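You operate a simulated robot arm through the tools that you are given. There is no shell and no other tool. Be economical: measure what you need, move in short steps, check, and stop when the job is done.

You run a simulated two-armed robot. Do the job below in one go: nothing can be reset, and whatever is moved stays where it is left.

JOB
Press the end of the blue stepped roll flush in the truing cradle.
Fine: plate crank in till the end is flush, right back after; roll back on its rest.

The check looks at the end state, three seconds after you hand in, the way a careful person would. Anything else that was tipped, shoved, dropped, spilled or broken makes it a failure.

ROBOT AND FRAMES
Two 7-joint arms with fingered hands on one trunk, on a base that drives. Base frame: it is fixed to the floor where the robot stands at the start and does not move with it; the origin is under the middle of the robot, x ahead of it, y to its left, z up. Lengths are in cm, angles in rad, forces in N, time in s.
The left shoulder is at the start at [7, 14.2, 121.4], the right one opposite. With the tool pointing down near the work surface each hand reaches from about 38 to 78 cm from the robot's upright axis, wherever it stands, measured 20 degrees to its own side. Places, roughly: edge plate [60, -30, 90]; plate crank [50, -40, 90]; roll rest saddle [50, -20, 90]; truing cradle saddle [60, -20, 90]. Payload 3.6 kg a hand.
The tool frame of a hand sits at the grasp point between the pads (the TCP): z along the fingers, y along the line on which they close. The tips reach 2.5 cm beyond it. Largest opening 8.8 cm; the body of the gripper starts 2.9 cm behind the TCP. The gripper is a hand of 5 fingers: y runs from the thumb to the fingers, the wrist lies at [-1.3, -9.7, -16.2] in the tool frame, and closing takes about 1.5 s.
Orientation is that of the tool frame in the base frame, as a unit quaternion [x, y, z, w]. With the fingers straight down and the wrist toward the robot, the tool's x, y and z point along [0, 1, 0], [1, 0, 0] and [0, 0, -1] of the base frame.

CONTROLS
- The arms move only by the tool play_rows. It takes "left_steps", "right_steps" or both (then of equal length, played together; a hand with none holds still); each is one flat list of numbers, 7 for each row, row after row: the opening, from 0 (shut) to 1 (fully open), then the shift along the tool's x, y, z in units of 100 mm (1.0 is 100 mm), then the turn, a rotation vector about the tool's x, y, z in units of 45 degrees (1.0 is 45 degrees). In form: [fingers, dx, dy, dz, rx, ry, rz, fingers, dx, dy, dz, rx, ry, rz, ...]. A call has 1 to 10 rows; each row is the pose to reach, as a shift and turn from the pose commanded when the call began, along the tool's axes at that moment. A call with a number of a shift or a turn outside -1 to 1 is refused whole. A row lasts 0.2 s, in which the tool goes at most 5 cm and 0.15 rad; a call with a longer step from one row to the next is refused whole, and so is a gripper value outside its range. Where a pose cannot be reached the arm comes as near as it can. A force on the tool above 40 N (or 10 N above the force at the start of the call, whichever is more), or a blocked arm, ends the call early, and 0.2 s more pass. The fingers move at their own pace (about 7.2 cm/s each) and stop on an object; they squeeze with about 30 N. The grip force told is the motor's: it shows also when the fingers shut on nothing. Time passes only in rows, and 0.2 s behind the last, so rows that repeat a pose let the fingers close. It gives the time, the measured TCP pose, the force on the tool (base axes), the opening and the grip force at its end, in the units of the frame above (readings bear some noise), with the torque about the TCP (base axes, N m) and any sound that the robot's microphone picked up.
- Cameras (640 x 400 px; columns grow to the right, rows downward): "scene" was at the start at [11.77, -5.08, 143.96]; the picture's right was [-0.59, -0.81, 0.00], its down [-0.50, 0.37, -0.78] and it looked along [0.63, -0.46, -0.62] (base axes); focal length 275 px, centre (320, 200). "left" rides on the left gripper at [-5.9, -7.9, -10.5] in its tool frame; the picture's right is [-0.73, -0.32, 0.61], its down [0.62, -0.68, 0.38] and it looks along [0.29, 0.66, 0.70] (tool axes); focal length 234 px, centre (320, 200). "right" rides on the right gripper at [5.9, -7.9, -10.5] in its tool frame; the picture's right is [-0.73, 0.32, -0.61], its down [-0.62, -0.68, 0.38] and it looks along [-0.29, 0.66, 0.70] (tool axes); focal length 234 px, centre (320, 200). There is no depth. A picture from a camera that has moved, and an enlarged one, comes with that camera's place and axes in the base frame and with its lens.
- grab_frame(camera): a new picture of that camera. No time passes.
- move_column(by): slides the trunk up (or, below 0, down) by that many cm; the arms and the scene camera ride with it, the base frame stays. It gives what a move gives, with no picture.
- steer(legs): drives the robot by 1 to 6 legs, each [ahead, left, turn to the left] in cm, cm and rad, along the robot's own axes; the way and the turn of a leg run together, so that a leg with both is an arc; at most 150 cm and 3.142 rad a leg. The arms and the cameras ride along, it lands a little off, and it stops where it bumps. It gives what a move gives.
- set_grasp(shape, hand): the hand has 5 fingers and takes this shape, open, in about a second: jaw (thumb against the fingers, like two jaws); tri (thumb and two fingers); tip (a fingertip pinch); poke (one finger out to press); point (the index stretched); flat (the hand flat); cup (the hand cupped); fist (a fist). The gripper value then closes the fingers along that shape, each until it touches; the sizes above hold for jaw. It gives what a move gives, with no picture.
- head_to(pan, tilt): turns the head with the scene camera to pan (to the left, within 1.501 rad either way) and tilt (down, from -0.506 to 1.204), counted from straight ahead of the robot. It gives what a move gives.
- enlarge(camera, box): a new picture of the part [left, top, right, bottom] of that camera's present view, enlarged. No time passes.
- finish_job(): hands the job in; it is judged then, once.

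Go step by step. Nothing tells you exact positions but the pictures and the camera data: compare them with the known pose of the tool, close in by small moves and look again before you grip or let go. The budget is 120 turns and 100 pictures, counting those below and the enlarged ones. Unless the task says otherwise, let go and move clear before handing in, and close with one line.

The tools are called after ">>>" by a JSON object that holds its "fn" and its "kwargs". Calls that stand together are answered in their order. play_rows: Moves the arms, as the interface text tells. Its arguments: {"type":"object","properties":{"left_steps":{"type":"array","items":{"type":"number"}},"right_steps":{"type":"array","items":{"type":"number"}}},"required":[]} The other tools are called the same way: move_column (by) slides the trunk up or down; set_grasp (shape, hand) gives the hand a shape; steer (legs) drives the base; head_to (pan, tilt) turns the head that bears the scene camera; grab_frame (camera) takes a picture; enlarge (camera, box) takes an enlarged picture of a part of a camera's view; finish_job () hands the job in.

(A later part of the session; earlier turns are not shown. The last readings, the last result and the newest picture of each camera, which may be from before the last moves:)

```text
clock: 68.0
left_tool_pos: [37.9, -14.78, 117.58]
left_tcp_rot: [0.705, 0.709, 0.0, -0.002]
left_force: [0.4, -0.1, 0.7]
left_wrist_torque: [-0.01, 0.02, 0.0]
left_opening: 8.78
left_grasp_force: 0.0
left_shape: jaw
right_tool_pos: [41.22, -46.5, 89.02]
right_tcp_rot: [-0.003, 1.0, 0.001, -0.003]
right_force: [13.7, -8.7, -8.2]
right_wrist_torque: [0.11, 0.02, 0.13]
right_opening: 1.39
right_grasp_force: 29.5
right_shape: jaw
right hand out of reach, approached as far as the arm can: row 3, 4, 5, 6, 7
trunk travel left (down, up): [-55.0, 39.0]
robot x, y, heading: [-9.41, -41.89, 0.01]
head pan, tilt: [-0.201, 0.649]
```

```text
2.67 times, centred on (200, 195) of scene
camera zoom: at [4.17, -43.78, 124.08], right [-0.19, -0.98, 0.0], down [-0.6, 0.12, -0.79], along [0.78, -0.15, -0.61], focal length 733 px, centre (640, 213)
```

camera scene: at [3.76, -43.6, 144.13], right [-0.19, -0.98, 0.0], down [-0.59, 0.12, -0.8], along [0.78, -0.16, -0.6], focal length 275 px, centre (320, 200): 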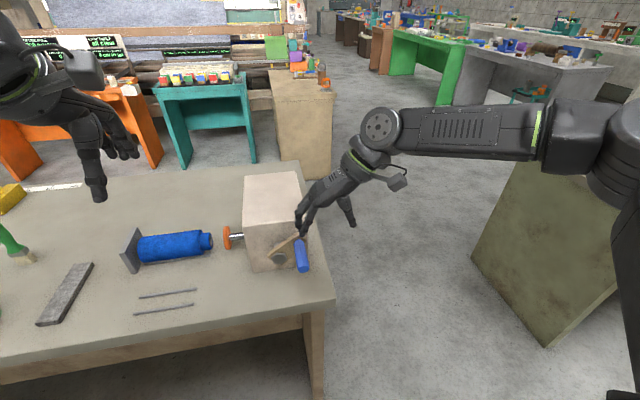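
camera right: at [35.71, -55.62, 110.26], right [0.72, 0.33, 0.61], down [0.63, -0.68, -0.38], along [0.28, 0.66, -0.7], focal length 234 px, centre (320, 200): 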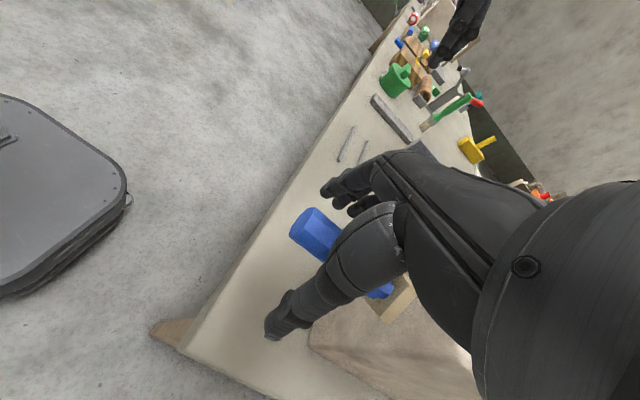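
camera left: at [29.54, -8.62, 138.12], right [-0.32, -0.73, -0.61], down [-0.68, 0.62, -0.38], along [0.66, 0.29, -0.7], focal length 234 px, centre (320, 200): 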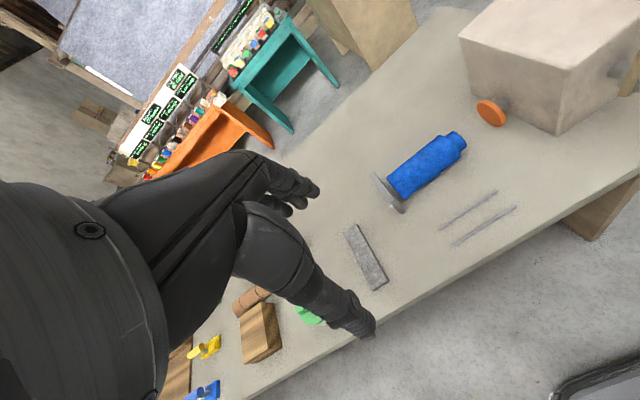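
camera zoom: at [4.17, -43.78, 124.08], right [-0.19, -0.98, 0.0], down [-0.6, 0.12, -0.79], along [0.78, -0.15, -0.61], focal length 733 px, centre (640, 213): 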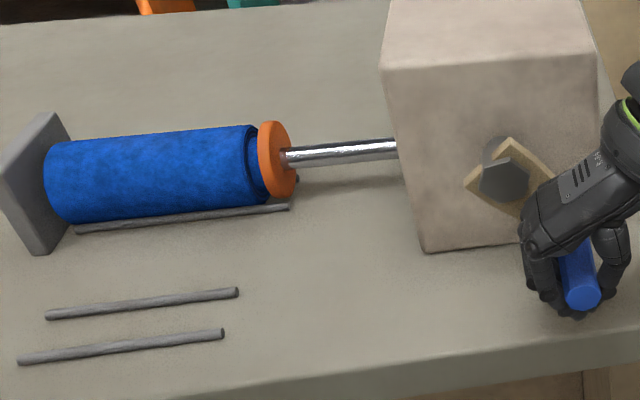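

Nearly flush, but a reach limit again (wrist too close to the midline). I'll release, lift, shift the base 12 cm left, and regrip.

>>> {"fn": "play_rows", "kwargs": {"right_steps": [0.3, 0, 0, 0, 0, 0, 0, 0.6, 0, 0, 0, 0, 0, 0, 0.7, 0, 0, 0, 0, 0, 0, 0.7, 0, 0, 0, 0, 0, 0, 0.7, 0, 0, -0.2, 0, 0, 0, 0.7, 0, 0, -0.4, 0, 0, 0, 0.7, 0, 0, -0.7, 0, 0, 0, 0.8, 0, 0, -1, 0, 0, 0, 1, 0, 0, -1, 0, 0, 0]}}

>>> {"fn": "play_rows", "kwargs": {"right_steps": [1, 0, 0, -0.2, 0, 0, 0, 1, 0, 0, -0.4, 0, 0, 0, 1, 0, 0, -0.4, 0, 0, 0]}}

>>> {"fn": "steer", "kwargs": {"legs": [[0, 12, 0]]}}

>>> {"fn": "enlarge", "kwargs": {"camera": "scene", "box": [80, 120, 400, 320]}}

```text
clock: 70.0
left_tool_pos: [37.51, -14.6, 117.72]
left_tcp_rot: [0.705, 0.709, 0.0, 0.0]
left_force: [0.7, 0.8, 0.2]
left_wrist_torque: [-0.05, 0.0, 0.03]
left_opening: 8.78
left_grasp_force: 0.1
left_shape: jaw
right_tool_pos: [40.83, -46.49, 99.22]
right_tcp_rot: [-0.004, 1.0, 0.0, 0.0]
right_force: [0.0, -0.5, 0.1]
right_wrist_torque: [0.01, 0.0, 0.03]
right_opening: 8.78
right_grasp_force: 0.0
right_shape: jaw
trunk travel left (down, up): [-55.0, 39.0]
robot x, y, heading: [-9.61, -42.05, 0.003]
head pan, tilt: [-0.201, 0.649]
```

```text
clock: 70.8
left_tool_pos: [37.48, -14.49, 117.75]
left_tcp_rot: [0.705, 0.709, -0.001, 0.0]
left_force: [0.7, -0.6, 0.3]
left_wrist_torque: [0.02, -0.02, -0.05]
left_opening: 8.76
left_grasp_force: 0.1
left_shape: jaw
right_tool_pos: [40.55, -46.79, 103.27]
right_tcp_rot: [-0.004, 1.0, 0.0, -0.001]
right_force: [0.1, -0.1, -0.2]
right_wrist_torque: [0.02, -0.02, 0.01]
right_opening: 8.79
right_grasp_force: 0.0
right_shape: jaw
right hand out of reach, approached as far as the arm can: row 2, 3
trunk travel left (down, up): [-55.0, 39.0]
robot x, y, heading: [-9.54, -42.08, 0.008]
head pan, tilt: [-0.201, 0.649]
```

```text
clock: 72.0
left_tool_pos: [37.42, -2.57, 117.69]
left_tcp_rot: [0.705, 0.709, -0.001, 0.0]
left_force: [0.3, 0.5, 0.0]
left_wrist_torque: [-0.03, 0.0, 0.02]
left_opening: 8.76
left_grasp_force: 0.2
left_shape: jaw
right_tool_pos: [40.61, -34.79, 103.21]
right_tcp_rot: [-0.004, 1.0, 0.001, 0.0]
right_force: [1.3, 0.7, 0.6]
right_wrist_torque: [0.03, -0.01, -0.02]
right_opening: 8.76
right_grasp_force: 0.0
right_shape: jaw
trunk travel left (down, up): [-55.0, 39.0]
robot x, y, heading: [-9.41, -30.18, 0.004]
head pan, tilt: [-0.201, 0.649]
```

```text
2.00 times, centred on (240, 220) of scene
camera zoom: at [3.69, -31.69, 124.13], right [-0.19, -0.98, 0.0], down [-0.59, 0.12, -0.8], along [0.78, -0.15, -0.6], focal length 550 px, centre (480, 160)
```

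zoom: 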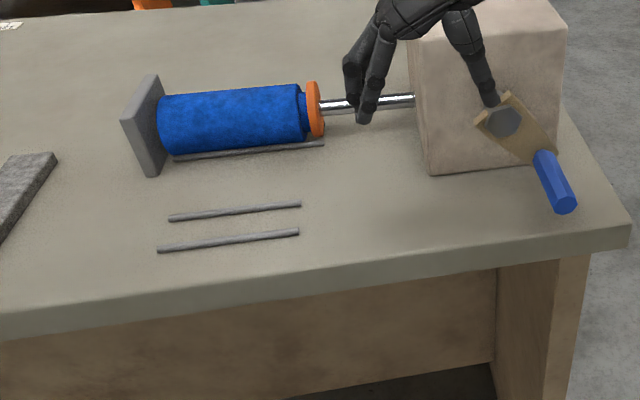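

>>> {"fn": "play_rows", "kwargs": {"right_steps": [1, -0.02, -0.4, 0, 0, 0, 0, 1, -0.05, -0.8, 0, 0, 0, 0, 1, -0.08, -1, 0, 0, 0, 0, 1, -0.08, -1, 0, 0, 0, 0]}}

>>> {"fn": "play_rows", "kwargs": {"right_steps": [1, 0, -0.2, 0.1, 0, 0, 0, 1, 0, -0.2, 0.4, 0, 0, 0, 1, 0, -0.2, 0.7, 0, 0, 0, 1, 0, -0.2, 0.9, 0, 0, 0, 1, 0, -0.2, 0.9, 0, 0, 0]}}

>>> {"fn": "enlarge", "kwargs": {"camera": "scene", "box": [230, 100, 430, 260]}}

>>> {"fn": "grab_frame", "kwargs": {"camera": "right"}}

```text
clock: 73.0
left_tool_pos: [37.38, -2.59, 117.72]
left_tcp_rot: [0.705, 0.709, 0.0, 0.001]
left_force: [0.1, 0.1, -0.6]
left_wrist_torque: [-0.01, 0.02, -0.02]
left_opening: 8.76
left_grasp_force: 0.1
left_shape: jaw
right_tool_pos: [41.53, -44.74, 103.02]
right_tcp_rot: [-0.003, 1.0, 0.001, 0.0]
right_force: [0.5, 0.7, -0.5]
right_wrist_torque: [-0.02, -0.02, -0.01]
right_opening: 8.76
right_grasp_force: 0.1
right_shape: jaw
trunk travel left (down, up): [-55.0, 39.0]
robot x, y, heading: [-9.95, -29.83, 0.006]
head pan, tilt: [-0.201, 0.649]
```

```text
clock: 74.2
left_tool_pos: [37.39, -2.73, 117.8]
left_tcp_rot: [0.705, 0.709, 0.0, 0.0]
left_force: [0.2, 0.0, -0.4]
left_wrist_torque: [-0.02, -0.04, -0.03]
left_opening: 8.78
left_grasp_force: 0.1
left_shape: jaw
right_tool_pos: [41.53, -46.71, 94.1]
right_tcp_rot: [-0.003, 1.0, 0.001, -0.001]
right_force: [-0.2, 0.9, -0.7]
right_wrist_torque: [-0.01, 0.03, -0.04]
right_opening: 8.76
right_grasp_force: 0.2
right_shape: jaw
trunk travel left (down, up): [-55.0, 39.0]
robot x, y, heading: [-9.26, -30.12, 0.003]
head pan, tilt: [-0.201, 0.649]
```

```text
2.50 times, centred on (330, 180) of scene
camera zoom: at [3.68, -31.66, 124.14], right [-0.19, -0.98, 0.0], down [-0.59, 0.12, -0.8], along [0.78, -0.15, -0.6], focal length 687 px, centre (295, 250)
```

zoom: 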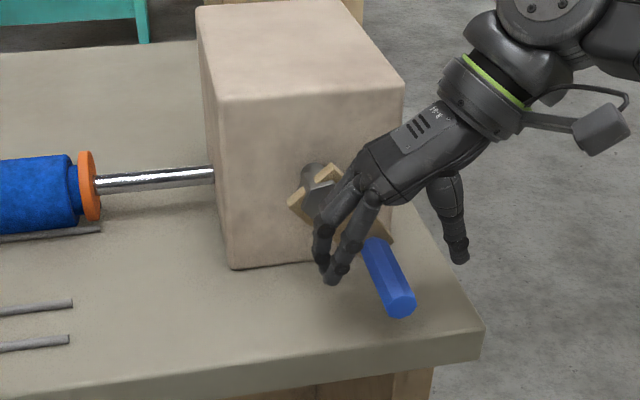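

```text
41 pictures are left
camera right: at [35.72, -54.65, 104.56], right [0.72, 0.33, 0.61], down [0.63, -0.68, -0.38], along [0.28, 0.66, -0.7], focal length 234 px, centre (320, 200)
```

right: 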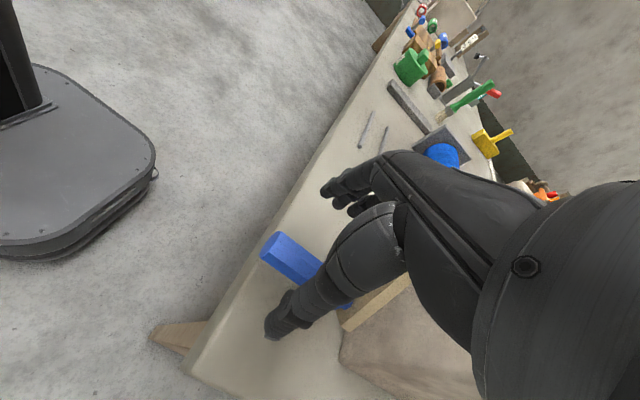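

Handle at ≈(−47.0, 89.7). Lowering, gripping and pressing on.

>>> {"fn": "play_rows", "kwargs": {"right_steps": [1, 0, -0.03, 0.2, 0, 0, 0, 1, 0, -0.03, 0.37, 0, 0, 0, 0.5, 0, -0.03, 0.37, 0, 0, 0, 0, 0, -0.03, 0.37, 0, 0, 0, 0, 0, -0.03, 0.37, 0, 0, 0, 0, 0, -0.03, 0.37, 0, 0, 0, 0, 0, -0.03, 0.37, 0, 0, 0, 0, 0, -0.03, 0.37, 0, 0, 0]}}

>>> {"fn": "play_rows", "kwargs": {"right_steps": [0, 0, 0.015, 0.014, 0, 0, 0, 0, 0, 0.03, 0.028, 0, 0, 0, 0, 0, 0.048, 0.042, 0, 0, 0, 0, 0, 0.066, 0.055, 0, 0, 0, 0, 0, 0.085, 0.067, 0, 0, 0, 0, 0, 0.103, 0.081, 0, 0, 0, 0, 0, 0.103, 0.081, 0, 0, 0]}}

>>> {"fn": "enlarge", "kwargs": {"camera": "scene", "box": [130, 110, 370, 260]}}

```text
clock: 76.0
left_tool_pos: [37.48, -2.91, 117.73]
left_tcp_rot: [0.705, 0.709, 0.0, -0.001]
left_force: [-0.2, -0.1, 0.3]
left_wrist_torque: [0.01, 0.04, 0.02]
left_opening: 8.79
left_grasp_force: 0.2
left_shape: jaw
right_tool_pos: [41.44, -47.23, 90.21]
right_tcp_rot: [-0.004, 1.0, 0.0, -0.002]
right_force: [-1.6, -7.9, -9.1]
right_wrist_torque: [-0.03, 0.05, 0.17]
right_opening: 1.52
right_grasp_force: 29.4
right_shape: jaw
trunk travel left (down, up): [-55.0, 39.0]
robot x, y, heading: [-9.73, -30.12, 0.007]
head pan, tilt: [-0.201, 0.649]
```

```text
clock: 77.6
left_tool_pos: [37.49, -2.89, 117.55]
left_tcp_rot: [0.705, 0.709, 0.001, -0.001]
left_force: [-0.2, 0.3, -0.3]
left_wrist_torque: [-0.02, -0.01, 0.01]
left_opening: 8.76
left_grasp_force: 0.1
left_shape: jaw
right_tool_pos: [41.6, -46.4, 89.41]
right_tcp_rot: [-0.004, 1.0, 0.002, -0.002]
right_force: [-1.7, -12.8, -14.4]
right_wrist_torque: [0.05, -0.03, 0.16]
right_opening: 1.55
right_grasp_force: 30.0
right_shape: jaw
trunk travel left (down, up): [-55.0, 39.0]
robot x, y, heading: [-9.32, -29.97, -0.001]
head pan, tilt: [-0.201, 0.649]
```

```text
2.67 times, centred on (250, 185) of scene
camera zoom: at [3.87, -32.01, 124.1], right [-0.19, -0.98, 0.0], down [-0.59, 0.12, -0.8], along [0.78, -0.15, -0.61], focal length 733 px, centre (507, 240)
```

zoom: 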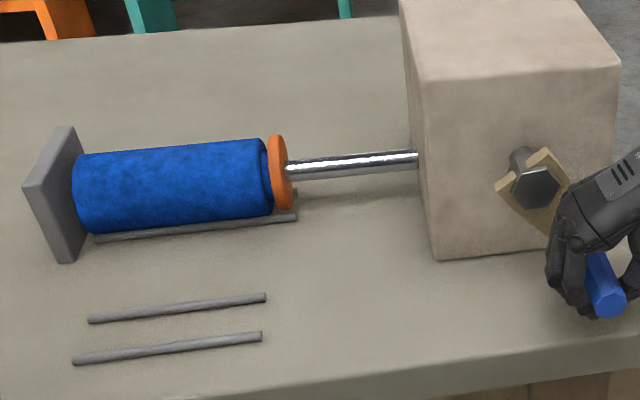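

Almost there. A little further, watching the force.

>>> {"fn": "play_rows", "kwargs": {"right_steps": [0, 0, 0.012, 0.008, 0, 0, 0, 0, 0, 0.024, 0.015, 0, 0, 0, 0, 0, 0.036, 0.021, 0, 0, 0, 0, 0, 0.05, 0.028, 0, 0, 0, 0, 0, 0.05, 0.028, 0, 0, 0]}}

>>> {"fn": "enlarge", "kwargs": {"camera": "scene", "box": [200, 140, 270, 200]}}

```text
clock: 78.8
left_tool_pos: [37.64, -2.99, 117.81]
left_tcp_rot: [0.705, 0.709, 0.0, -0.002]
left_force: [0.2, 0.5, 1.0]
left_wrist_torque: [-0.03, 0.0, -0.01]
left_opening: 8.78
left_grasp_force: 0.0
left_shape: jaw
right_tool_pos: [41.52, -45.88, 89.25]
right_tcp_rot: [-0.003, 1.0, 0.002, -0.001]
right_force: [-1.4, -13.5, -18.5]
right_wrist_torque: [0.11, 0.03, 0.13]
right_opening: 1.52
right_grasp_force: 30.1
right_shape: jaw
trunk travel left (down, up): [-55.0, 39.0]
robot x, y, heading: [-9.57, -29.87, 0.001]
head pan, tilt: [-0.201, 0.649]
```

```text
6.67 times, centred on (235, 170) of scene
camera zoom: at [3.91, -32.05, 124.09], right [-0.19, -0.98, 0.0], down [-0.59, 0.12, -0.79], along [0.78, -0.15, -0.61], focal length 1832 px, centre (887, 400)
```

zoom: 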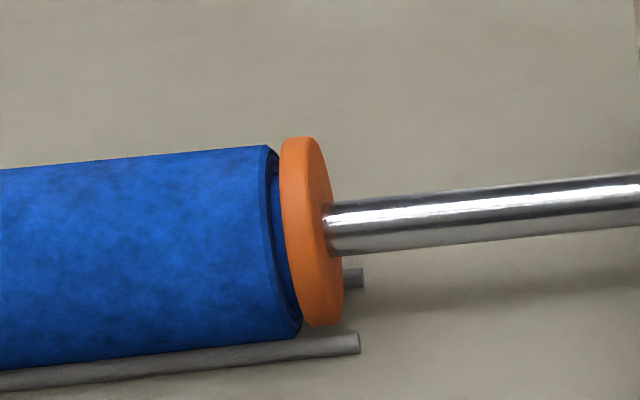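

A few mm remain; the plate is about as large as the body and will stop on it. Continuing gently.

>>> {"fn": "play_rows", "kwargs": {"right_steps": [0, 0, 0.015, 0.008, 0, 0, 0, 0, 0, 0.03, 0.015, 0, 0, 0, 0, 0, 0.045, 0.02, 0, 0, 0, 0, 0, 0.06, 0.025, 0, 0, 0, 0, 0, 0.06, 0.025, 0, 0, 0]}}

>>> {"fn": "enlarge", "kwargs": {"camera": "scene", "box": [200, 140, 270, 200]}}

```text
clock: 80.0
left_tool_pos: [37.7, -3.12, 117.75]
left_tcp_rot: [0.705, 0.709, 0.001, -0.001]
left_force: [0.8, 0.1, 0.0]
left_wrist_torque: [-0.01, 0.0, -0.03]
left_opening: 8.77
left_grasp_force: 0.1
left_shape: jaw
right_tool_pos: [41.63, -45.29, 88.88]
right_tcp_rot: [-0.004, 1.0, 0.001, -0.003]
right_force: [-3.7, -15.1, -23.9]
right_wrist_torque: [0.18, 0.02, 0.15]
right_opening: 1.54
right_grasp_force: 29.6
right_shape: jaw
trunk travel left (down, up): [-55.0, 39.0]
robot x, y, heading: [-9.65, -30.18, 0.007]
head pan, tilt: [-0.201, 0.649]
```

```text
6.67 times, centred on (235, 170) of scene
camera zoom: at [3.95, -32.11, 124.08], right [-0.19, -0.98, 0.0], down [-0.6, 0.12, -0.79], along [0.78, -0.15, -0.61], focal length 1832 px, centre (887, 400)
```

zoom: 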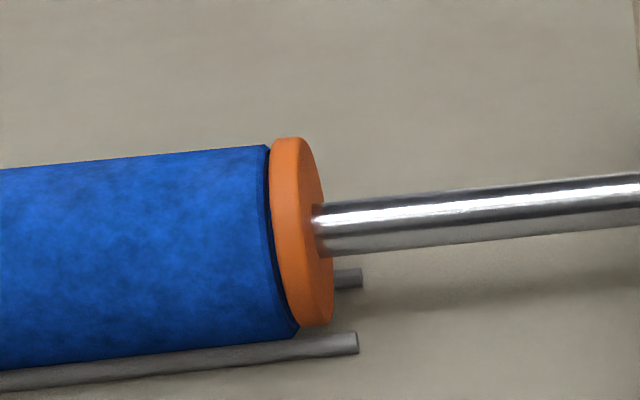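

The plate is practically on the body face. One tiny extra push to be certain.

>>> {"fn": "play_rows", "kwargs": {"right_steps": [0, 0, 0.015, 0.012, 0, 0, 0, 0, 0, 0.03, 0.018, 0, 0, 0, 0, 0, 0.04, 0.022, 0, 0, 0, 0, 0, 0.04, 0.022, 0, 0, 0]}}

>>> {"fn": "enlarge", "kwargs": {"camera": "scene", "box": [200, 140, 270, 200]}}

```text
clock: 81.0
left_tool_pos: [37.79, -2.93, 117.79]
left_tcp_rot: [0.706, 0.709, 0.001, -0.002]
left_force: [-0.1, -0.1, 0.5]
left_wrist_torque: [0.01, 0.01, 0.01]
left_opening: 8.73
left_grasp_force: 0.0
left_shape: jaw
right_tool_pos: [41.53, -44.78, 88.54]
right_tcp_rot: [-0.003, 1.0, 0.002, -0.003]
right_force: [-2.8, -15.4, -26.8]
right_wrist_torque: [0.25, 0.0, 0.14]
right_opening: 1.48
right_grasp_force: 30.4
right_shape: jaw
trunk travel left (down, up): [-55.0, 39.0]
robot x, y, heading: [-9.69, -29.57, 0.003]
head pan, tilt: [-0.201, 0.649]
```

```text
6.67 times, centred on (235, 170) of scene
camera zoom: at [4.0, -32.1, 124.08], right [-0.19, -0.98, 0.0], down [-0.6, 0.12, -0.79], along [0.78, -0.15, -0.61], focal length 1832 px, centre (887, 400)
```

zoom: 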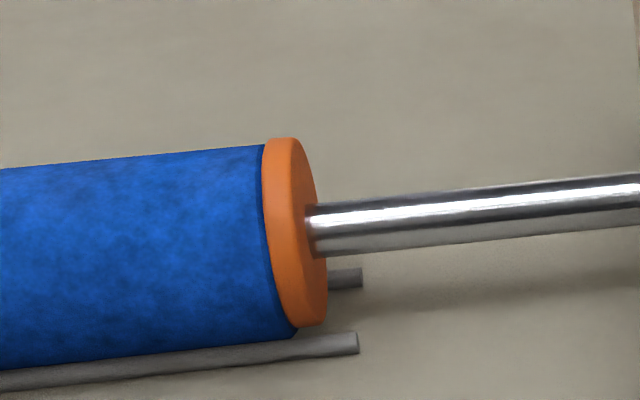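

The plate is seated against the body face: flush. Now I reverse the crank along the same arc.

>>> {"fn": "play_rows", "kwargs": {"right_steps": [0, 0, -0.03, -0.012, 0, 0, 0, 0, 0, -0.06, -0.025, 0, 0, 0, 0, 0, -0.09, -0.04, 0, 0, 0, 0, 0, -0.12, -0.055, 0, 0, 0, 0, 0, -0.15, -0.072, 0, 0, 0, 0, 0, -0.18, -0.09, 0, 0, 0, 0, 0, -0.215, -0.12, 0, 0, 0, 0, 0, -0.25, -0.155, 0, 0, 0, 0, 0, -0.3, -0.23, 0, 0, 0, 0, 0, -0.345, -0.32, 0, 0, 0]}}

>>> {"fn": "enlarge", "kwargs": {"camera": "scene", "box": [130, 110, 370, 260]}}

```text
clock: 83.2
left_tool_pos: [37.68, -3.31, 117.77]
left_tcp_rot: [0.705, 0.709, 0.001, -0.002]
left_force: [0.6, 0.9, -1.3]
left_wrist_torque: [0.02, -0.02, 0.01]
left_opening: 8.77
left_grasp_force: 0.1
left_shape: jaw
right_tool_pos: [41.71, -48.44, 91.92]
right_tcp_rot: [-0.003, 1.0, 0.003, -0.001]
right_force: [-0.2, -25.9, -17.5]
right_wrist_torque: [-0.34, 0.07, 0.04]
right_opening: 1.61
right_grasp_force: 29.8
right_shape: jaw
trunk travel left (down, up): [-55.0, 39.0]
robot x, y, heading: [-9.58, -30.02, 0.005]
head pan, tilt: [-0.201, 0.649]
```

```text
2.67 times, centred on (250, 185) of scene
camera zoom: at [3.91, -32.36, 124.11], right [-0.19, -0.98, -0.01], down [-0.59, 0.12, -0.79], along [0.78, -0.15, -0.61], focal length 733 px, centre (507, 240)
```

zoom: 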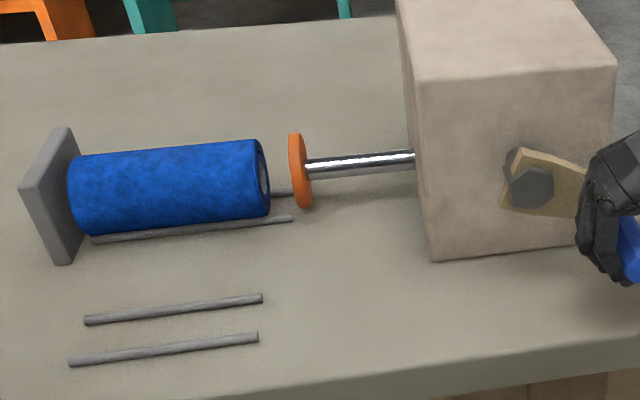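

The end face is now flat. Continuing the crank back to the top.

>>> {"fn": "play_rows", "kwargs": {"right_steps": [0, 0, -0.05, 0.04, 0, 0, 0, 0, 0, -0.09, -0.06, 0, 0, 0, 0, 0, -0.108, -0.14, 0, 0, 0, 0, 0, -0.117, -0.215, 0, 0, 0, 0, 0, -0.118, -0.275, 0, 0, 0, 0, 0, -0.117, -0.335, 0, 0, 0, 0, 0, -0.108, -0.395, 0, 0, 0, 0, 0, -0.096, -0.455, 0, 0, 0, 0, 0, -0.077, -0.51, 0, 0, 0, 0, 0, -0.054, -0.57, 0, 0, 0]}}

>>> {"fn": "enlarge", "kwargs": {"camera": "scene", "box": [170, 100, 410, 250]}}

```text
clock: 85.4
left_tool_pos: [37.52, -2.32, 117.56]
left_tcp_rot: [0.705, 0.709, -0.001, 0.001]
left_force: [0.2, 0.6, -0.1]
left_wrist_torque: [0.0, 0.01, -0.01]
left_opening: 8.77
left_grasp_force: 0.0
left_shape: jaw
right_tool_pos: [41.59, -48.22, 97.65]
right_tcp_rot: [-0.004, 1.0, -0.001, -0.002]
right_force: [-3.2, 13.4, -17.9]
right_wrist_torque: [-0.48, 0.11, 0.24]
right_opening: 1.21
right_grasp_force: 29.8
right_shape: jaw
trunk travel left (down, up): [-55.0, 39.0]
robot x, y, heading: [-9.57, -29.58, 0.008]
head pan, tilt: [-0.201, 0.649]
```

```text
2.67 times, centred on (290, 175) of scene
camera zoom: at [3.85, -31.37, 124.09], right [-0.19, -0.98, 0.0], down [-0.59, 0.11, -0.8], along [0.78, -0.15, -0.61], focal length 733 px, centre (400, 267)
```

zoom: 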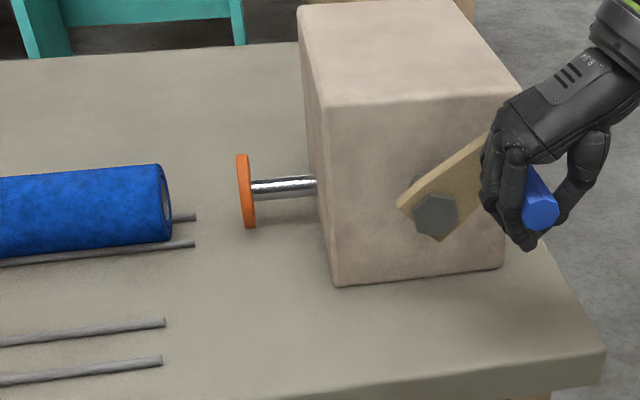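

Continuing over the upper part of the arc back toward vertical.

>>> {"fn": "play_rows", "kwargs": {"right_steps": [0, 0, 0.05, -0.02, 0, 0, 0, 0, 0, 0.09, -0.05, 0, 0, 0, 0, 0, 0.14, -0.09, 0, 0, 0, 0, 0, 0.19, -0.135, 0, 0, 0, 0, 0, 0.24, -0.18, 0, 0, 0, 0, 0, 0.29, -0.21, 0, 0, 0, 0, 0, 0.34, -0.245, 0, 0, 0, 0, 0, 0.39, -0.27, 0, 0, 0, 0, 0, 0.44, -0.295, 0, 0, 0]}}

>>> {"fn": "enlarge", "kwargs": {"camera": "scene", "box": [170, 100, 410, 250]}}

```text
clock: 87.3
left_tool_pos: [37.65, -2.63, 117.6]
left_tcp_rot: [0.705, 0.709, -0.001, 0.0]
left_force: [-0.6, -0.1, 0.1]
left_wrist_torque: [0.03, -0.01, -0.02]
left_opening: 8.79
left_grasp_force: 0.1
left_shape: jaw
right_tool_pos: [41.64, -44.55, 100.07]
right_tcp_rot: [-0.004, 1.0, -0.003, -0.005]
right_force: [2.0, 2.0, -21.7]
right_wrist_torque: [-0.28, 0.08, 0.11]
right_opening: 1.3
right_grasp_force: 29.9
right_shape: jaw
trunk travel left (down, up): [-55.0, 39.0]
robot x, y, heading: [-9.68, -29.84, 0.009]
head pan, tilt: [-0.201, 0.649]
stopped in row 9 (right hand): the force on the tool passed its limit (the readings are from after the stop); the commanded pose is now the measured one
```

```text
2.67 times, centred on (290, 175) of scene
camera zoom: at [3.98, -31.7, 124.12], right [-0.19, -0.98, 0.0], down [-0.6, 0.12, -0.79], along [0.78, -0.15, -0.61], focal length 733 px, centre (400, 267)
```

zoom: 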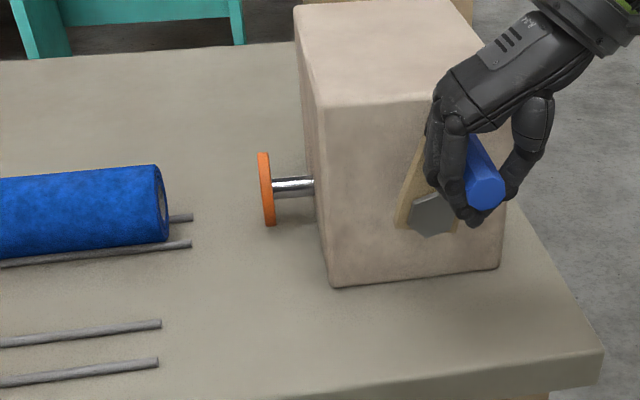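

Nearly vertical; a little more to the left.

>>> {"fn": "play_rows", "kwargs": {"right_steps": [0.1, 0, 0.02, 0, 0, 0, 0, 0.1, 0, 0.05, 0, 0, 0, 0, 0.1, 0, 0.08, -0.01, 0, 0, 0, 0.1, 0, 0.11, -0.02, 0, 0, 0, 0.1, 0, 0.14, -0.02, 0, 0, 0, 0.1, 0, 0.16, -0.02, 0, 0, 0, 0.1, 0, 0.16, -0.02, 0, 0, 0]}}

>>> {"fn": "enlarge", "kwargs": {"camera": "scene", "box": [170, 100, 410, 250]}}

```text
clock: 88.9
left_tool_pos: [37.75, -2.87, 117.71]
left_tcp_rot: [0.705, 0.709, 0.0, -0.002]
left_force: [0.1, 0.7, -0.3]
left_wrist_torque: [-0.02, -0.03, 0.0]
left_opening: 8.77
left_grasp_force: 0.1
left_shape: jaw
right_tool_pos: [41.67, -43.19, 100.35]
right_tcp_rot: [-0.004, 1.0, 0.0, -0.005]
right_force: [-2.5, -6.5, -30.1]
right_wrist_torque: [-0.46, 0.17, 0.08]
right_opening: 1.38
right_grasp_force: 30.3
right_shape: jaw
trunk travel left (down, up): [-55.0, 39.0]
robot x, y, heading: [-9.61, -29.91, 0.0]
head pan, tilt: [-0.201, 0.649]
```

```text
2.67 times, centred on (290, 175) of scene
camera zoom: at [4.05, -31.93, 124.08], right [-0.19, -0.98, 0.0], down [-0.6, 0.12, -0.79], along [0.78, -0.15, -0.61], focal length 733 px, centre (400, 267)
```

zoom: 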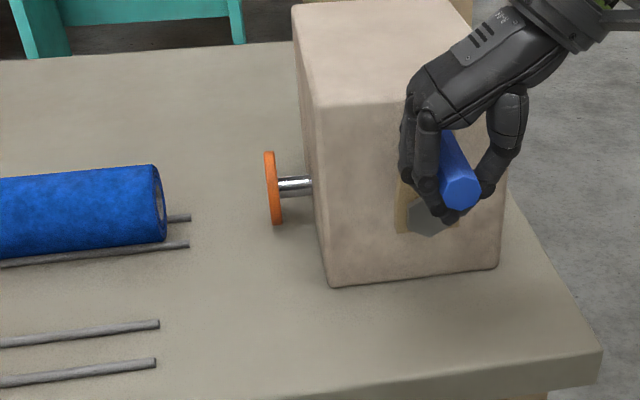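

Handle vertical, plate at y≈−31.5 as at the start. A small nudge to check it is at its end stop.

>>> {"fn": "play_rows", "kwargs": {"right_steps": [0.15, 0, 0.0, -0.02, 0, 0, 0, 0.15, 0, 0.02, -0.03, 0, 0, 0, 0.15, 0, 0.04, -0.03, 0, 0, 0, 0.15, 0, 0.05, -0.03, 0, 0, 0, 0.15, 0, 0.05, -0.03, 0, 0, 0]}}

>>> {"fn": "enlarge", "kwargs": {"camera": "scene", "box": [170, 100, 410, 250]}}

```text
clock: 90.1
left_tool_pos: [37.42, -2.76, 117.64]
left_tcp_rot: [0.705, 0.709, 0.0, 0.0]
left_force: [0.3, -0.1, 0.4]
left_wrist_torque: [0.02, 0.01, -0.02]
left_opening: 8.77
left_grasp_force: 0.0
left_shape: jaw
right_tool_pos: [41.4, -42.52, 101.07]
right_tcp_rot: [-0.005, 1.0, -0.001, -0.002]
right_force: [-1.0, 0.1, 0.3]
right_wrist_torque: [-0.01, -0.01, -0.02]
right_opening: 1.33
right_grasp_force: 0.0
right_shape: jaw
trunk travel left (down, up): [-55.0, 39.0]
robot x, y, heading: [-9.41, -29.92, 0.005]
head pan, tilt: [-0.201, 0.649]
```

```text
2.67 times, centred on (290, 175) of scene
camera zoom: at [3.7, -31.69, 124.13], right [-0.19, -0.98, 0.0], down [-0.59, 0.12, -0.8], along [0.78, -0.15, -0.6], focal length 733 px, centre (400, 267)
```

zoom: 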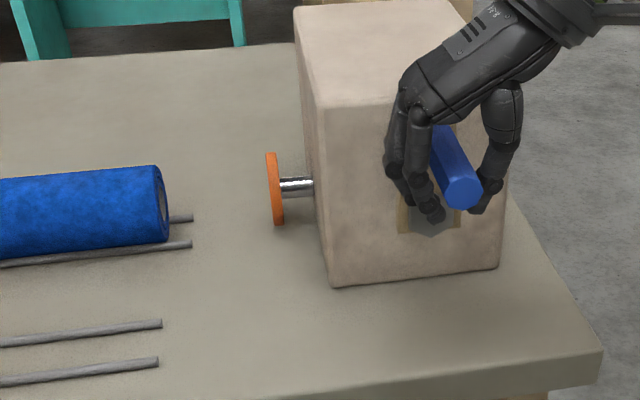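

Possibly a few degrees short; I'll regrip and push gently to the stop.

>>> {"fn": "play_rows", "kwargs": {"right_steps": [0, 0, 0, 0, 0, 0, 0, 0, 0, 0, 0, 0, 0, 0, 0, 0, 0.03, 0, 0, 0, 0, 0, 0, 0.06, 0, 0, 0, 0, 0, 0, 0.09, 0, 0, 0, 0, 0, 0, 0.09, 0, 0, 0, 0]}}

>>> {"fn": "enlarge", "kwargs": {"camera": "scene", "box": [170, 100, 410, 250]}}

```text
clock: 91.5
left_tool_pos: [37.5, -3.18, 117.85]
left_tcp_rot: [0.705, 0.709, 0.002, -0.003]
left_force: [0.0, 0.0, -0.6]
left_wrist_torque: [0.02, -0.03, 0.01]
left_opening: 8.77
left_grasp_force: 0.0
left_shape: jaw
right_tool_pos: [41.38, -42.3, 100.82]
right_tcp_rot: [-0.004, 1.0, 0.001, -0.004]
right_force: [-6.3, -22.0, -18.8]
right_wrist_torque: [-0.03, 0.06, 0.1]
right_opening: 1.27
right_grasp_force: 30.2
right_shape: jaw
trunk travel left (down, up): [-55.0, 39.0]
robot x, y, heading: [-9.36, -29.83, 0.001]
head pan, tilt: [-0.201, 0.649]
```

```text
2.67 times, centred on (290, 175) of scene
camera zoom: at [3.79, -32.32, 124.1], right [-0.19, -0.98, 0.0], down [-0.59, 0.12, -0.8], along [0.78, -0.15, -0.61], focal length 733 px, centre (400, 267)
```

zoom: 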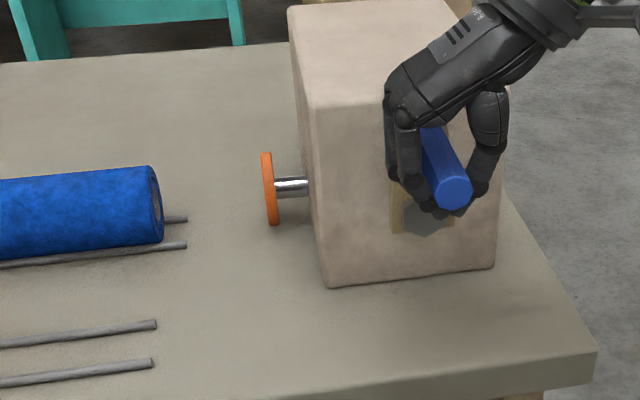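

Firm resistance without motion – it's at the stop. Releasing and lifting away.

>>> {"fn": "play_rows", "kwargs": {"right_steps": [0.3, 0, 0, 0, 0, 0, 0, 0.6, 0, -0.02, 0, 0, 0, 0, 1, 0, -0.04, 0, 0, 0, 0, 1, 0, -0.04, 0, 0, 0, 0, 1, 0, -0.04, 0, 0, 0, 0, 1, 0, -0.04, -0.2, 0, 0, 0, 1, 0, -0.04, -0.5, 0, 0, 0, 1, 0, -0.04, -0.8, 0, 0, 0, 1, 0, -0.04, -0.8, 0, 0, 0]}}

>>> {"fn": "move_column", "kwargs": {"by": 10}}

>>> {"fn": "grab_frame", "kwargs": {"camera": "scene"}}

```text
clock: 93.5
left_tool_pos: [37.42, -2.6, 117.7]
left_tcp_rot: [0.705, 0.709, 0.0, 0.0]
left_force: [0.3, 0.6, -0.5]
left_wrist_torque: [-0.02, -0.02, 0.01]
left_opening: 8.74
left_grasp_force: 0.1
left_shape: jaw
right_tool_pos: [41.41, -41.86, 108.78]
right_tcp_rot: [-0.004, 1.0, -0.001, -0.003]
right_force: [-0.5, 0.1, -0.6]
right_wrist_torque: [-0.03, 0.01, 0.04]
right_opening: 8.76
right_grasp_force: 0.1
right_shape: jaw
trunk travel left (down, up): [-55.0, 39.0]
robot x, y, heading: [-9.51, -30.0, 0.005]
head pan, tilt: [-0.201, 0.649]
```

```text
clock: 94.8
left_tool_pos: [37.31, -2.61, 127.69]
left_tcp_rot: [0.705, 0.709, 0.0, -0.001]
left_force: [0.0, 1.0, 0.7]
left_wrist_torque: [0.01, -0.03, -0.02]
left_opening: 8.75
left_grasp_force: 0.0
left_shape: jaw
right_tool_pos: [41.42, -41.87, 118.79]
right_tcp_rot: [-0.005, 1.0, -0.002, -0.003]
right_force: [-0.8, -0.2, 0.4]
right_wrist_torque: [-0.03, -0.03, 0.03]
right_opening: 8.77
right_grasp_force: 0.1
right_shape: jaw
trunk travel left (down, up): [-65.0, 29.0]
robot x, y, heading: [-9.52, -30.35, 0.009]
head pan, tilt: [-0.201, 0.649]
```

```text
30 pictures are left
camera scene: at [3.7, -31.68, 134.13], right [-0.19, -0.98, 0.0], down [-0.59, 0.12, -0.8], along [0.78, -0.15, -0.6], focal length 275 px, centre (320, 200)
```

scene: 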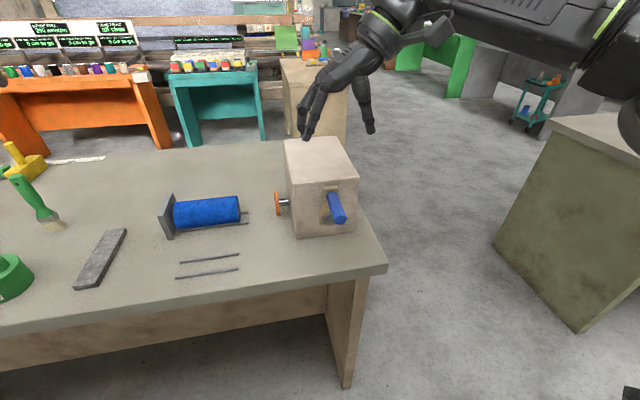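

Crank back up, plate retracted, roll flush. Now I'll yaw the hand back and drive to the roll.

>>> {"fn": "play_rows", "kwargs": {"right_steps": [1, 0, 0, 0, 0, 0, 0.17, 1, 0, 0, 0, 0, 0, 0.34, 1, 0, 0, 0, 0, 0, 0.51, 1, 0, 0, 0, 0, 0, 0.68, 1, 0, 0, 0, 0, 0, 0.85, 1, 0, 0, 0, 0, 0, 1.0, 1, 0, 0, 0, 0, 0, 1.0]}}

>>> {"fn": "play_rows", "kwargs": {"right_steps": [1, 0, 0, 0, 0, 0, 0.17, 1, 0, 0, 0, 0, 0, 0.34, 1, 0, 0, 0, 0, 0, 0.51, 1, 0, 0, 0, 0, 0, 0.68, 1, 0, 0, 0, 0, 0, 0.85, 1, 0, 0, 0, 0, 0, 1.0, 1, 0, 0, 0, 0, 0, 1.0]}}

>>> {"fn": "steer", "kwargs": {"legs": [[0, 42, 0], [13, 0, 0]]}}

>>> {"fn": "head_to", "kwargs": {"pan": -0.5, "tilt": 0.65}}

>>> {"fn": "grab_frame", "kwargs": {"camera": "scene"}}

```text
clock: 96.4
left_tool_pos: [37.27, -2.69, 127.67]
left_tcp_rot: [0.705, 0.709, 0.0, 0.0]
left_force: [-0.4, 0.0, -0.5]
left_wrist_torque: [0.02, 0.02, -0.02]
left_opening: 8.77
left_grasp_force: 0.0
left_shape: jaw
right_tool_pos: [41.44, -41.79, 118.78]
right_tcp_rot: [0.38, 0.925, -0.002, -0.002]
right_force: [0.5, -0.2, 0.6]
right_wrist_torque: [0.01, -0.01, 0.0]
right_opening: 8.78
right_grasp_force: 0.1
right_shape: jaw
trunk travel left (down, up): [-65.0, 29.0]
robot x, y, heading: [-9.64, -29.95, 0.003]
head pan, tilt: [-0.201, 0.649]
```

```text
clock: 98.0
left_tool_pos: [37.31, -2.59, 127.65]
left_tcp_rot: [0.705, 0.709, 0.0, 0.0]
left_force: [-0.2, 0.7, -0.8]
left_wrist_torque: [-0.06, 0.02, 0.02]
left_opening: 8.8
left_grasp_force: 0.1
left_shape: jaw
right_tool_pos: [41.45, -41.98, 118.9]
right_tcp_rot: [0.704, 0.71, -0.002, -0.001]
right_force: [0.0, -0.5, -0.5]
right_wrist_torque: [0.0, -0.02, 0.0]
right_opening: 8.77
right_grasp_force: 0.1
right_shape: jaw
trunk travel left (down, up): [-65.0, 29.0]
robot x, y, heading: [-9.3, -30.02, 0.009]
head pan, tilt: [-0.201, 0.649]
```

```text
clock: 101.5
left_tool_pos: [49.96, 40.5, 127.83]
left_tcp_rot: [0.705, 0.709, 0.0, 0.0]
left_force: [0.4, 0.1, -0.4]
left_wrist_torque: [0.01, -0.02, 0.02]
left_opening: 8.78
left_grasp_force: 0.1
left_shape: jaw
right_tool_pos: [53.93, 1.13, 118.91]
right_tcp_rot: [0.704, 0.711, -0.002, -0.002]
right_force: [0.8, -0.4, 0.2]
right_wrist_torque: [-0.01, 0.0, 0.03]
right_opening: 8.77
right_grasp_force: 0.1
right_shape: jaw
trunk travel left (down, up): [-65.0, 29.0]
robot x, y, heading: [2.89, 13.1, 0.004]
head pan, tilt: [-0.201, 0.649]
```

```text
clock: 102.3
left_tool_pos: [50.18, 40.44, 127.72]
left_tcp_rot: [0.705, 0.709, 0.0, 0.001]
left_force: [0.1, -0.7, -0.5]
left_wrist_torque: [0.0, -0.03, 0.0]
left_opening: 8.76
left_grasp_force: 0.0
left_shape: jaw
right_tool_pos: [54.07, 1.21, 118.88]
right_tcp_rot: [0.704, 0.71, -0.002, -0.001]
right_force: [0.0, -0.2, 0.5]
right_wrist_torque: [-0.02, 0.04, -0.01]
right_opening: 8.75
right_grasp_force: 0.1
right_shape: jaw
trunk travel left (down, up): [-65.0, 29.0]
robot x, y, heading: [3.02, 12.96, 0.007]
head pan, tilt: [-0.499, 0.649]
```

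```text
29 pictures are left
camera scene: at [15.6, 9.01, 134.13], right [-0.47, -0.88, 0.0], down [-0.53, 0.29, -0.8], along [0.7, -0.38, -0.6], focal length 275 px, centre (320, 200)
```

scene: 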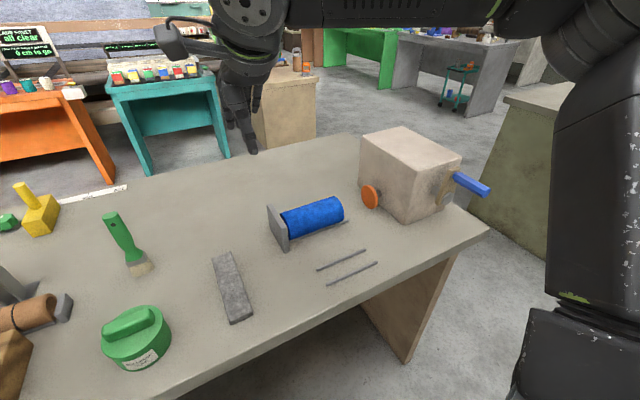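

Moving the hand over the roll in the cradle.

>>> {"fn": "play_rows", "kwargs": {"right_steps": [1, -0.4, 0.2, 0, 0, 0, 0, 1, -0.8, 0.5, 0, 0, 0, 0, 1, -1, 0.82, 0.1, 0, 0, 0, 1, -1, 0.82, 0.2, 0, 0, 0]}}

>>> {"fn": "play_rows", "kwargs": {"right_steps": [1, -0.3, 0, 0.3, 0, 0, 0, 1, -0.52, 0, 0.6, 0, 0, 0, 1, -0.52, 0, 1, 0, 0, 0, 1, -0.52, 0, 1, 0, 0, 0]}}

>>> {"fn": "enlarge", "kwargs": {"camera": "scene", "box": [200, 110, 400, 290]}}

>>> {"fn": "grab_frame", "kwargs": {"camera": "right"}}

```text
clock: 103.3
left_tool_pos: [50.05, 40.43, 127.72]
left_tcp_rot: [0.705, 0.709, 0.002, 0.001]
left_force: [-0.5, 0.2, 0.3]
left_wrist_torque: [0.02, 0.0, -0.01]
left_opening: 8.78
left_grasp_force: 0.0
left_shape: jaw
right_tool_pos: [62.25, -8.65, 116.69]
right_tcp_rot: [0.704, 0.71, -0.002, 0.0]
right_force: [-1.0, 0.0, -0.7]
right_wrist_torque: [0.02, -0.02, -0.03]
right_opening: 8.78
right_grasp_force: 0.0
right_shape: jaw
trunk travel left (down, up): [-65.0, 29.0]
robot x, y, heading: [3.04, 12.97, 0.003]
head pan, tilt: [-0.499, 0.649]
```

```text
clock: 104.3
left_tool_pos: [50.14, 40.41, 127.68]
left_tcp_rot: [0.705, 0.709, -0.001, 0.0]
left_force: [0.9, 0.5, 0.2]
left_wrist_torque: [-0.01, 0.01, 0.0]
left_opening: 8.76
left_grasp_force: 0.1
left_shape: jaw
right_tool_pos: [62.45, -13.99, 106.85]
right_tcp_rot: [0.704, 0.71, -0.002, -0.001]
right_force: [0.0, 0.3, -0.5]
right_wrist_torque: [-0.03, -0.01, -0.02]
right_opening: 8.78
right_grasp_force: 0.1
right_shape: jaw
trunk travel left (down, up): [-65.0, 29.0]
robot x, y, heading: [2.82, 12.69, 0.002]
head pan, tilt: [-0.499, 0.649]
```

```text
2.22 times, centred on (300, 200) of scene
camera zoom: at [15.53, 8.97, 134.14], right [-0.47, -0.88, 0.0], down [-0.53, 0.29, -0.8], along [0.7, -0.38, -0.6], focal length 611 px, centre (364, 200)
```

zoom: 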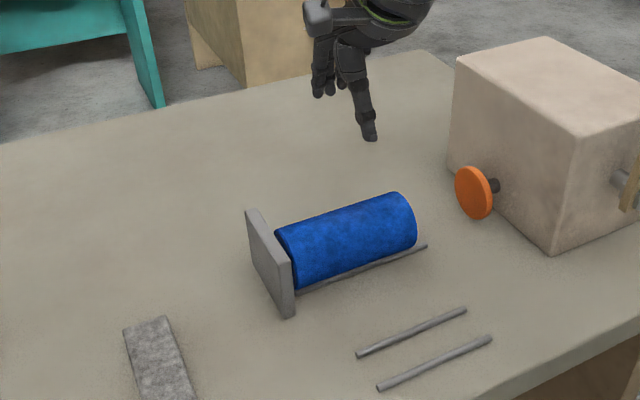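

```text
27 pictures are left
camera right: at [54.64, -8.2, 117.35], right [0.33, -0.72, 0.61], down [-0.68, -0.63, -0.38], along [0.66, -0.29, -0.7], focal length 234 px, centre (320, 200)
```

right: 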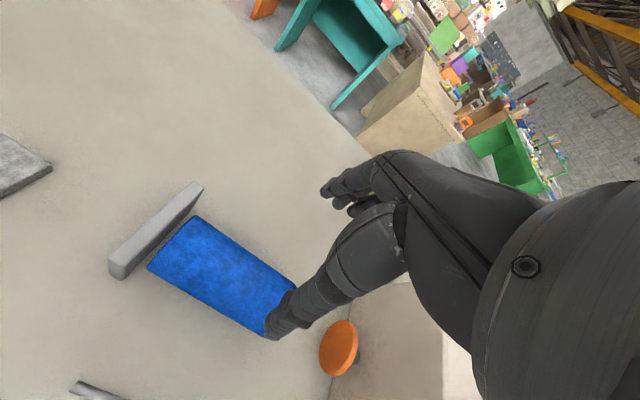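

Aligned over the roll. Descending.

>>> {"fn": "play_rows", "kwargs": {"right_steps": [1, 0, -0.02, 0.4, 0, 0, 0, 1, 0, -0.02, 0.8, 0, 0, 0, 1, 0, -0.02, 1, 0, 0, 0, 1, 0, -0.02, 1, 0, 0, 0]}}

>>> {"fn": "enlarge", "kwargs": {"camera": "scene", "box": [230, 130, 390, 270]}}

>>> {"fn": "grab_frame", "kwargs": {"camera": "right"}}

```text
clock: 105.3
left_tool_pos: [50.11, 40.56, 127.69]
left_tcp_rot: [0.705, 0.709, 0.001, 0.0]
left_force: [-0.1, 0.0, -0.4]
left_wrist_torque: [-0.01, 0.0, 0.01]
left_opening: 8.79
left_grasp_force: 0.0
left_shape: jaw
right_tool_pos: [62.46, -13.95, 96.7]
right_tcp_rot: [0.704, 0.71, -0.002, -0.001]
right_force: [-0.1, 0.0, -0.1]
right_wrist_torque: [0.02, 0.01, -0.01]
right_opening: 8.77
right_grasp_force: 0.1
right_shape: jaw
trunk travel left (down, up): [-65.0, 29.0]
robot x, y, heading: [3.07, 12.91, 0.007]
head pan, tilt: [-0.499, 0.649]
```

```text
2.86 times, centred on (310, 200) of scene
camera zoom: at [15.55, 8.99, 134.13], right [-0.47, -0.88, 0.0], down [-0.53, 0.29, -0.8], along [0.7, -0.38, -0.6], focal length 785 px, centre (349, 200)
```

zoom: 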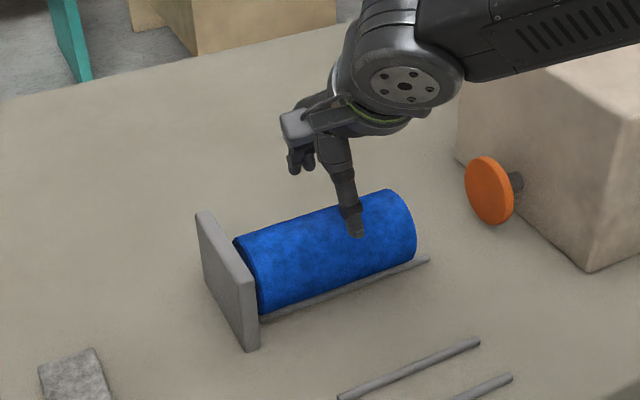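

```text
25 pictures are left
camera right: at [54.39, -8.11, 107.24], right [0.33, -0.72, 0.61], down [-0.68, -0.63, -0.38], along [0.66, -0.29, -0.7], focal length 234 px, centre (320, 200)
```

right: 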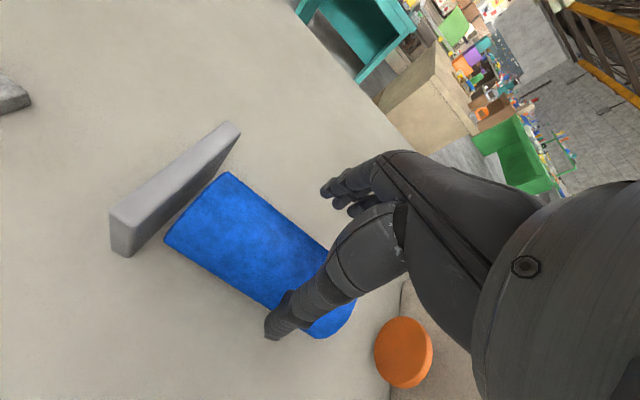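

Consistent (roll axis x≈62.4). Lowering to the grasp height and closing.

>>> {"fn": "play_rows", "kwargs": {"right_steps": [1, 0, 0, 0.25, 0, 0, 0, 1, 0, 0, 0.45, 0, 0, 0, 1, 0, 0, 0.6, 0, 0, 0, 1, 0, 0, 0.61, 0, 0, 0]}}

>>> {"fn": "play_rows", "kwargs": {"right_steps": [0.7, 0, 0, 0, 0, 0, 0, 0, 0, 0, 0, 0, 0, 0, 0, 0, 0, 0, 0, 0, 0, 0, 0, 0, 0, 0, 0, 0, 0, 0, 0, 0, 0, 0, 0, 0, 0, 0, 0, 0, 0, 0, 0, 0, 0, 0, 0, 0, 0]}}

```text
clock: 106.3
left_tool_pos: [50.0, 40.51, 127.79]
left_tcp_rot: [0.705, 0.709, 0.0, 0.0]
left_force: [0.1, -0.4, 0.4]
left_wrist_torque: [0.01, 0.01, 0.01]
left_opening: 8.76
left_grasp_force: 0.0
left_shape: jaw
right_tool_pos: [62.06, -13.82, 90.78]
right_tcp_rot: [0.704, 0.71, -0.002, -0.002]
right_force: [0.2, -0.2, 0.4]
right_wrist_torque: [-0.02, -0.01, 0.0]
right_opening: 8.79
right_grasp_force: 0.0
right_shape: jaw
trunk travel left (down, up): [-65.0, 29.0]
robot x, y, heading: [3.16, 12.98, 0.004]
head pan, tilt: [-0.499, 0.649]
```

```text
clock: 108.0
left_tool_pos: [50.34, 40.58, 127.8]
left_tcp_rot: [0.705, 0.709, 0.0, 0.0]
left_force: [0.4, 0.3, -0.5]
left_wrist_torque: [-0.01, 0.03, 0.01]
left_opening: 8.76
left_grasp_force: 0.1
left_shape: jaw
right_tool_pos: [62.19, -13.87, 90.87]
right_tcp_rot: [0.704, 0.71, -0.002, -0.001]
right_force: [6.6, -0.6, 4.4]
right_wrist_torque: [-0.05, -0.21, 0.18]
right_opening: 6.14
right_grasp_force: 30.3
right_shape: jaw
trunk travel left (down, up): [-65.0, 29.0]
robot x, y, heading: [3.09, 13.31, 0.005]
head pan, tilt: [-0.499, 0.649]
```

Gripped. Lifting, then driving back 9 cm with the roll held high.

>>> {"fn": "play_rows", "kwargs": {"right_steps": [0, -0.02, 0, -0.1, 0, 0, 0, 0, -0.04, 0, -0.2, 0, 0, 0, 0, -0.04, 0, -0.4, 0, 0, 0, 0, -0.04, 0, -0.6, 0, 0, 0, 0, -0.04, 0, -0.8, 0, 0, 0, 0, -0.04, 0, -0.8, 0, 0, 0]}}

>>> {"fn": "steer", "kwargs": {"legs": [[-9, 0, 0]]}}

>>> {"fn": "enlarge", "kwargs": {"camera": "scene", "box": [230, 130, 390, 270]}}

```text
clock: 109.3
left_tool_pos: [50.21, 40.46, 127.72]
left_tcp_rot: [0.705, 0.709, 0.0, 0.001]
left_force: [0.6, 0.5, -1.0]
left_wrist_torque: [-0.01, 0.02, -0.01]
left_opening: 8.77
left_grasp_force: 0.1
left_shape: jaw
right_tool_pos: [62.16, -14.38, 98.84]
right_tcp_rot: [0.704, 0.71, -0.002, -0.001]
right_force: [-0.7, 0.2, -3.0]
right_wrist_torque: [0.06, -0.01, 0.03]
right_opening: 6.15
right_grasp_force: 30.0
right_shape: jaw
trunk travel left (down, up): [-65.0, 29.0]
robot x, y, heading: [2.88, 13.29, 0.006]
head pan, tilt: [-0.499, 0.649]
```

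```text
clock: 110.5
left_tool_pos: [41.32, 40.46, 127.61]
left_tcp_rot: [0.705, 0.709, 0.0, -0.001]
left_force: [0.0, -1.0, 0.1]
left_wrist_torque: [0.01, -0.02, -0.01]
left_opening: 8.77
left_grasp_force: 0.1
left_shape: jaw
right_tool_pos: [53.17, -14.38, 98.71]
right_tcp_rot: [0.704, 0.71, -0.003, -0.001]
right_force: [-0.1, -0.5, -3.0]
right_wrist_torque: [0.05, 0.0, -0.01]
right_opening: 6.12
right_grasp_force: 29.5
right_shape: jaw
trunk travel left (down, up): [-65.0, 29.0]
robot x, y, heading: [-5.84, 13.13, 0.005]
head pan, tilt: [-0.499, 0.649]
```

```text
2.86 times, centred on (310, 200) of scene
camera zoom: at [6.7, 8.91, 134.12], right [-0.47, -0.88, 0.0], down [-0.53, 0.29, -0.8], along [0.7, -0.38, -0.61], focal length 785 px, centre (349, 200)
```

zoom: 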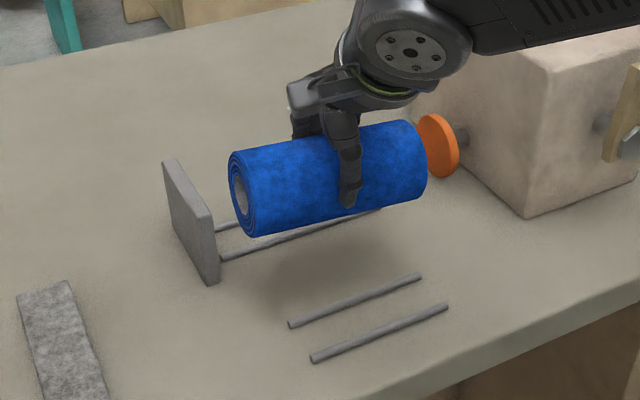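

Both ends look flush now. Moving over the rest (x≈47.3, y≈−15.3) and down to just above it.

>>> {"fn": "play_rows", "kwargs": {"right_steps": [0, -0.05, -0.3, 0, 0, 0, 0, 0, -0.1, -0.58, 0, 0, 0, 0, 0, -0.1, -0.58, 0.2, 0, 0, 0, 0, -0.1, -0.58, 0.4, 0, 0, 0, 0, -0.1, -0.58, 0.57, 0, 0, 0, 0, -0.1, -0.58, 0.57, 0, 0, 0]}}

>>> {"fn": "enlarge", "kwargs": {"camera": "scene", "box": [220, 150, 380, 290]}}

>>> {"fn": "grab_frame", "kwargs": {"camera": "right"}}

```text
clock: 111.8
left_tool_pos: [41.18, 40.36, 127.73]
left_tcp_rot: [0.705, 0.709, 0.0, 0.0]
left_force: [-0.7, 0.3, -0.1]
left_wrist_torque: [-0.01, 0.0, -0.01]
left_opening: 8.76
left_grasp_force: 0.0
left_shape: jaw
right_tool_pos: [47.33, -15.54, 93.11]
right_tcp_rot: [0.705, 0.709, -0.003, -0.001]
right_force: [-0.9, 0.2, -3.2]
right_wrist_torque: [0.04, 0.02, -0.02]
right_opening: 6.14
right_grasp_force: 29.7
right_shape: jaw
trunk travel left (down, up): [-65.0, 29.0]
robot x, y, heading: [-5.8, 12.7, 0.004]
head pan, tilt: [-0.499, 0.649]
```

```text
2.86 times, centred on (300, 220) of scene
camera zoom: at [6.68, 8.94, 134.13], right [-0.47, -0.88, 0.0], down [-0.53, 0.29, -0.8], along [0.7, -0.38, -0.61], focal length 785 px, centre (377, 143)
```

zoom: 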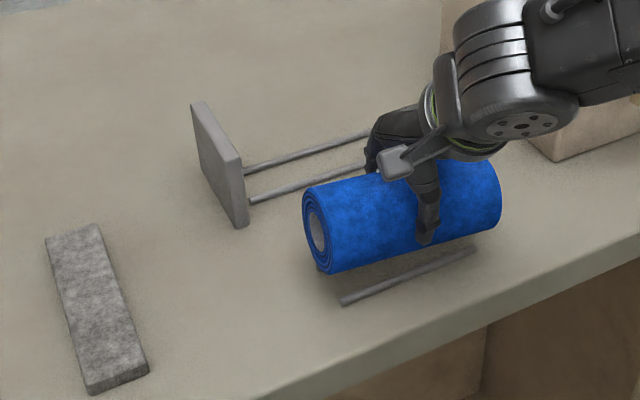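

```text
22 pictures are left
camera right: at [39.44, -9.68, 103.6], right [0.33, -0.72, 0.61], down [-0.68, -0.63, -0.38], along [0.66, -0.29, -0.7], focal length 234 px, centre (320, 200)
```

right: 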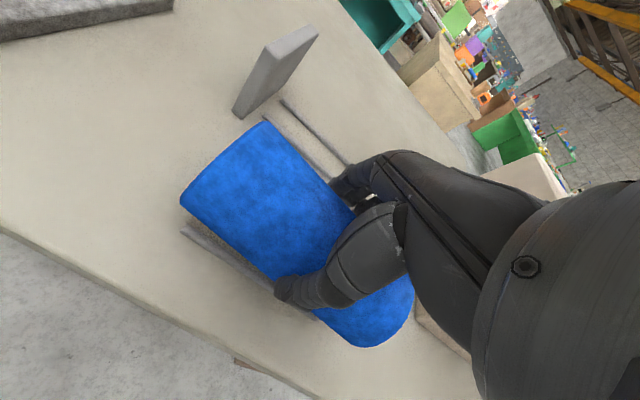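

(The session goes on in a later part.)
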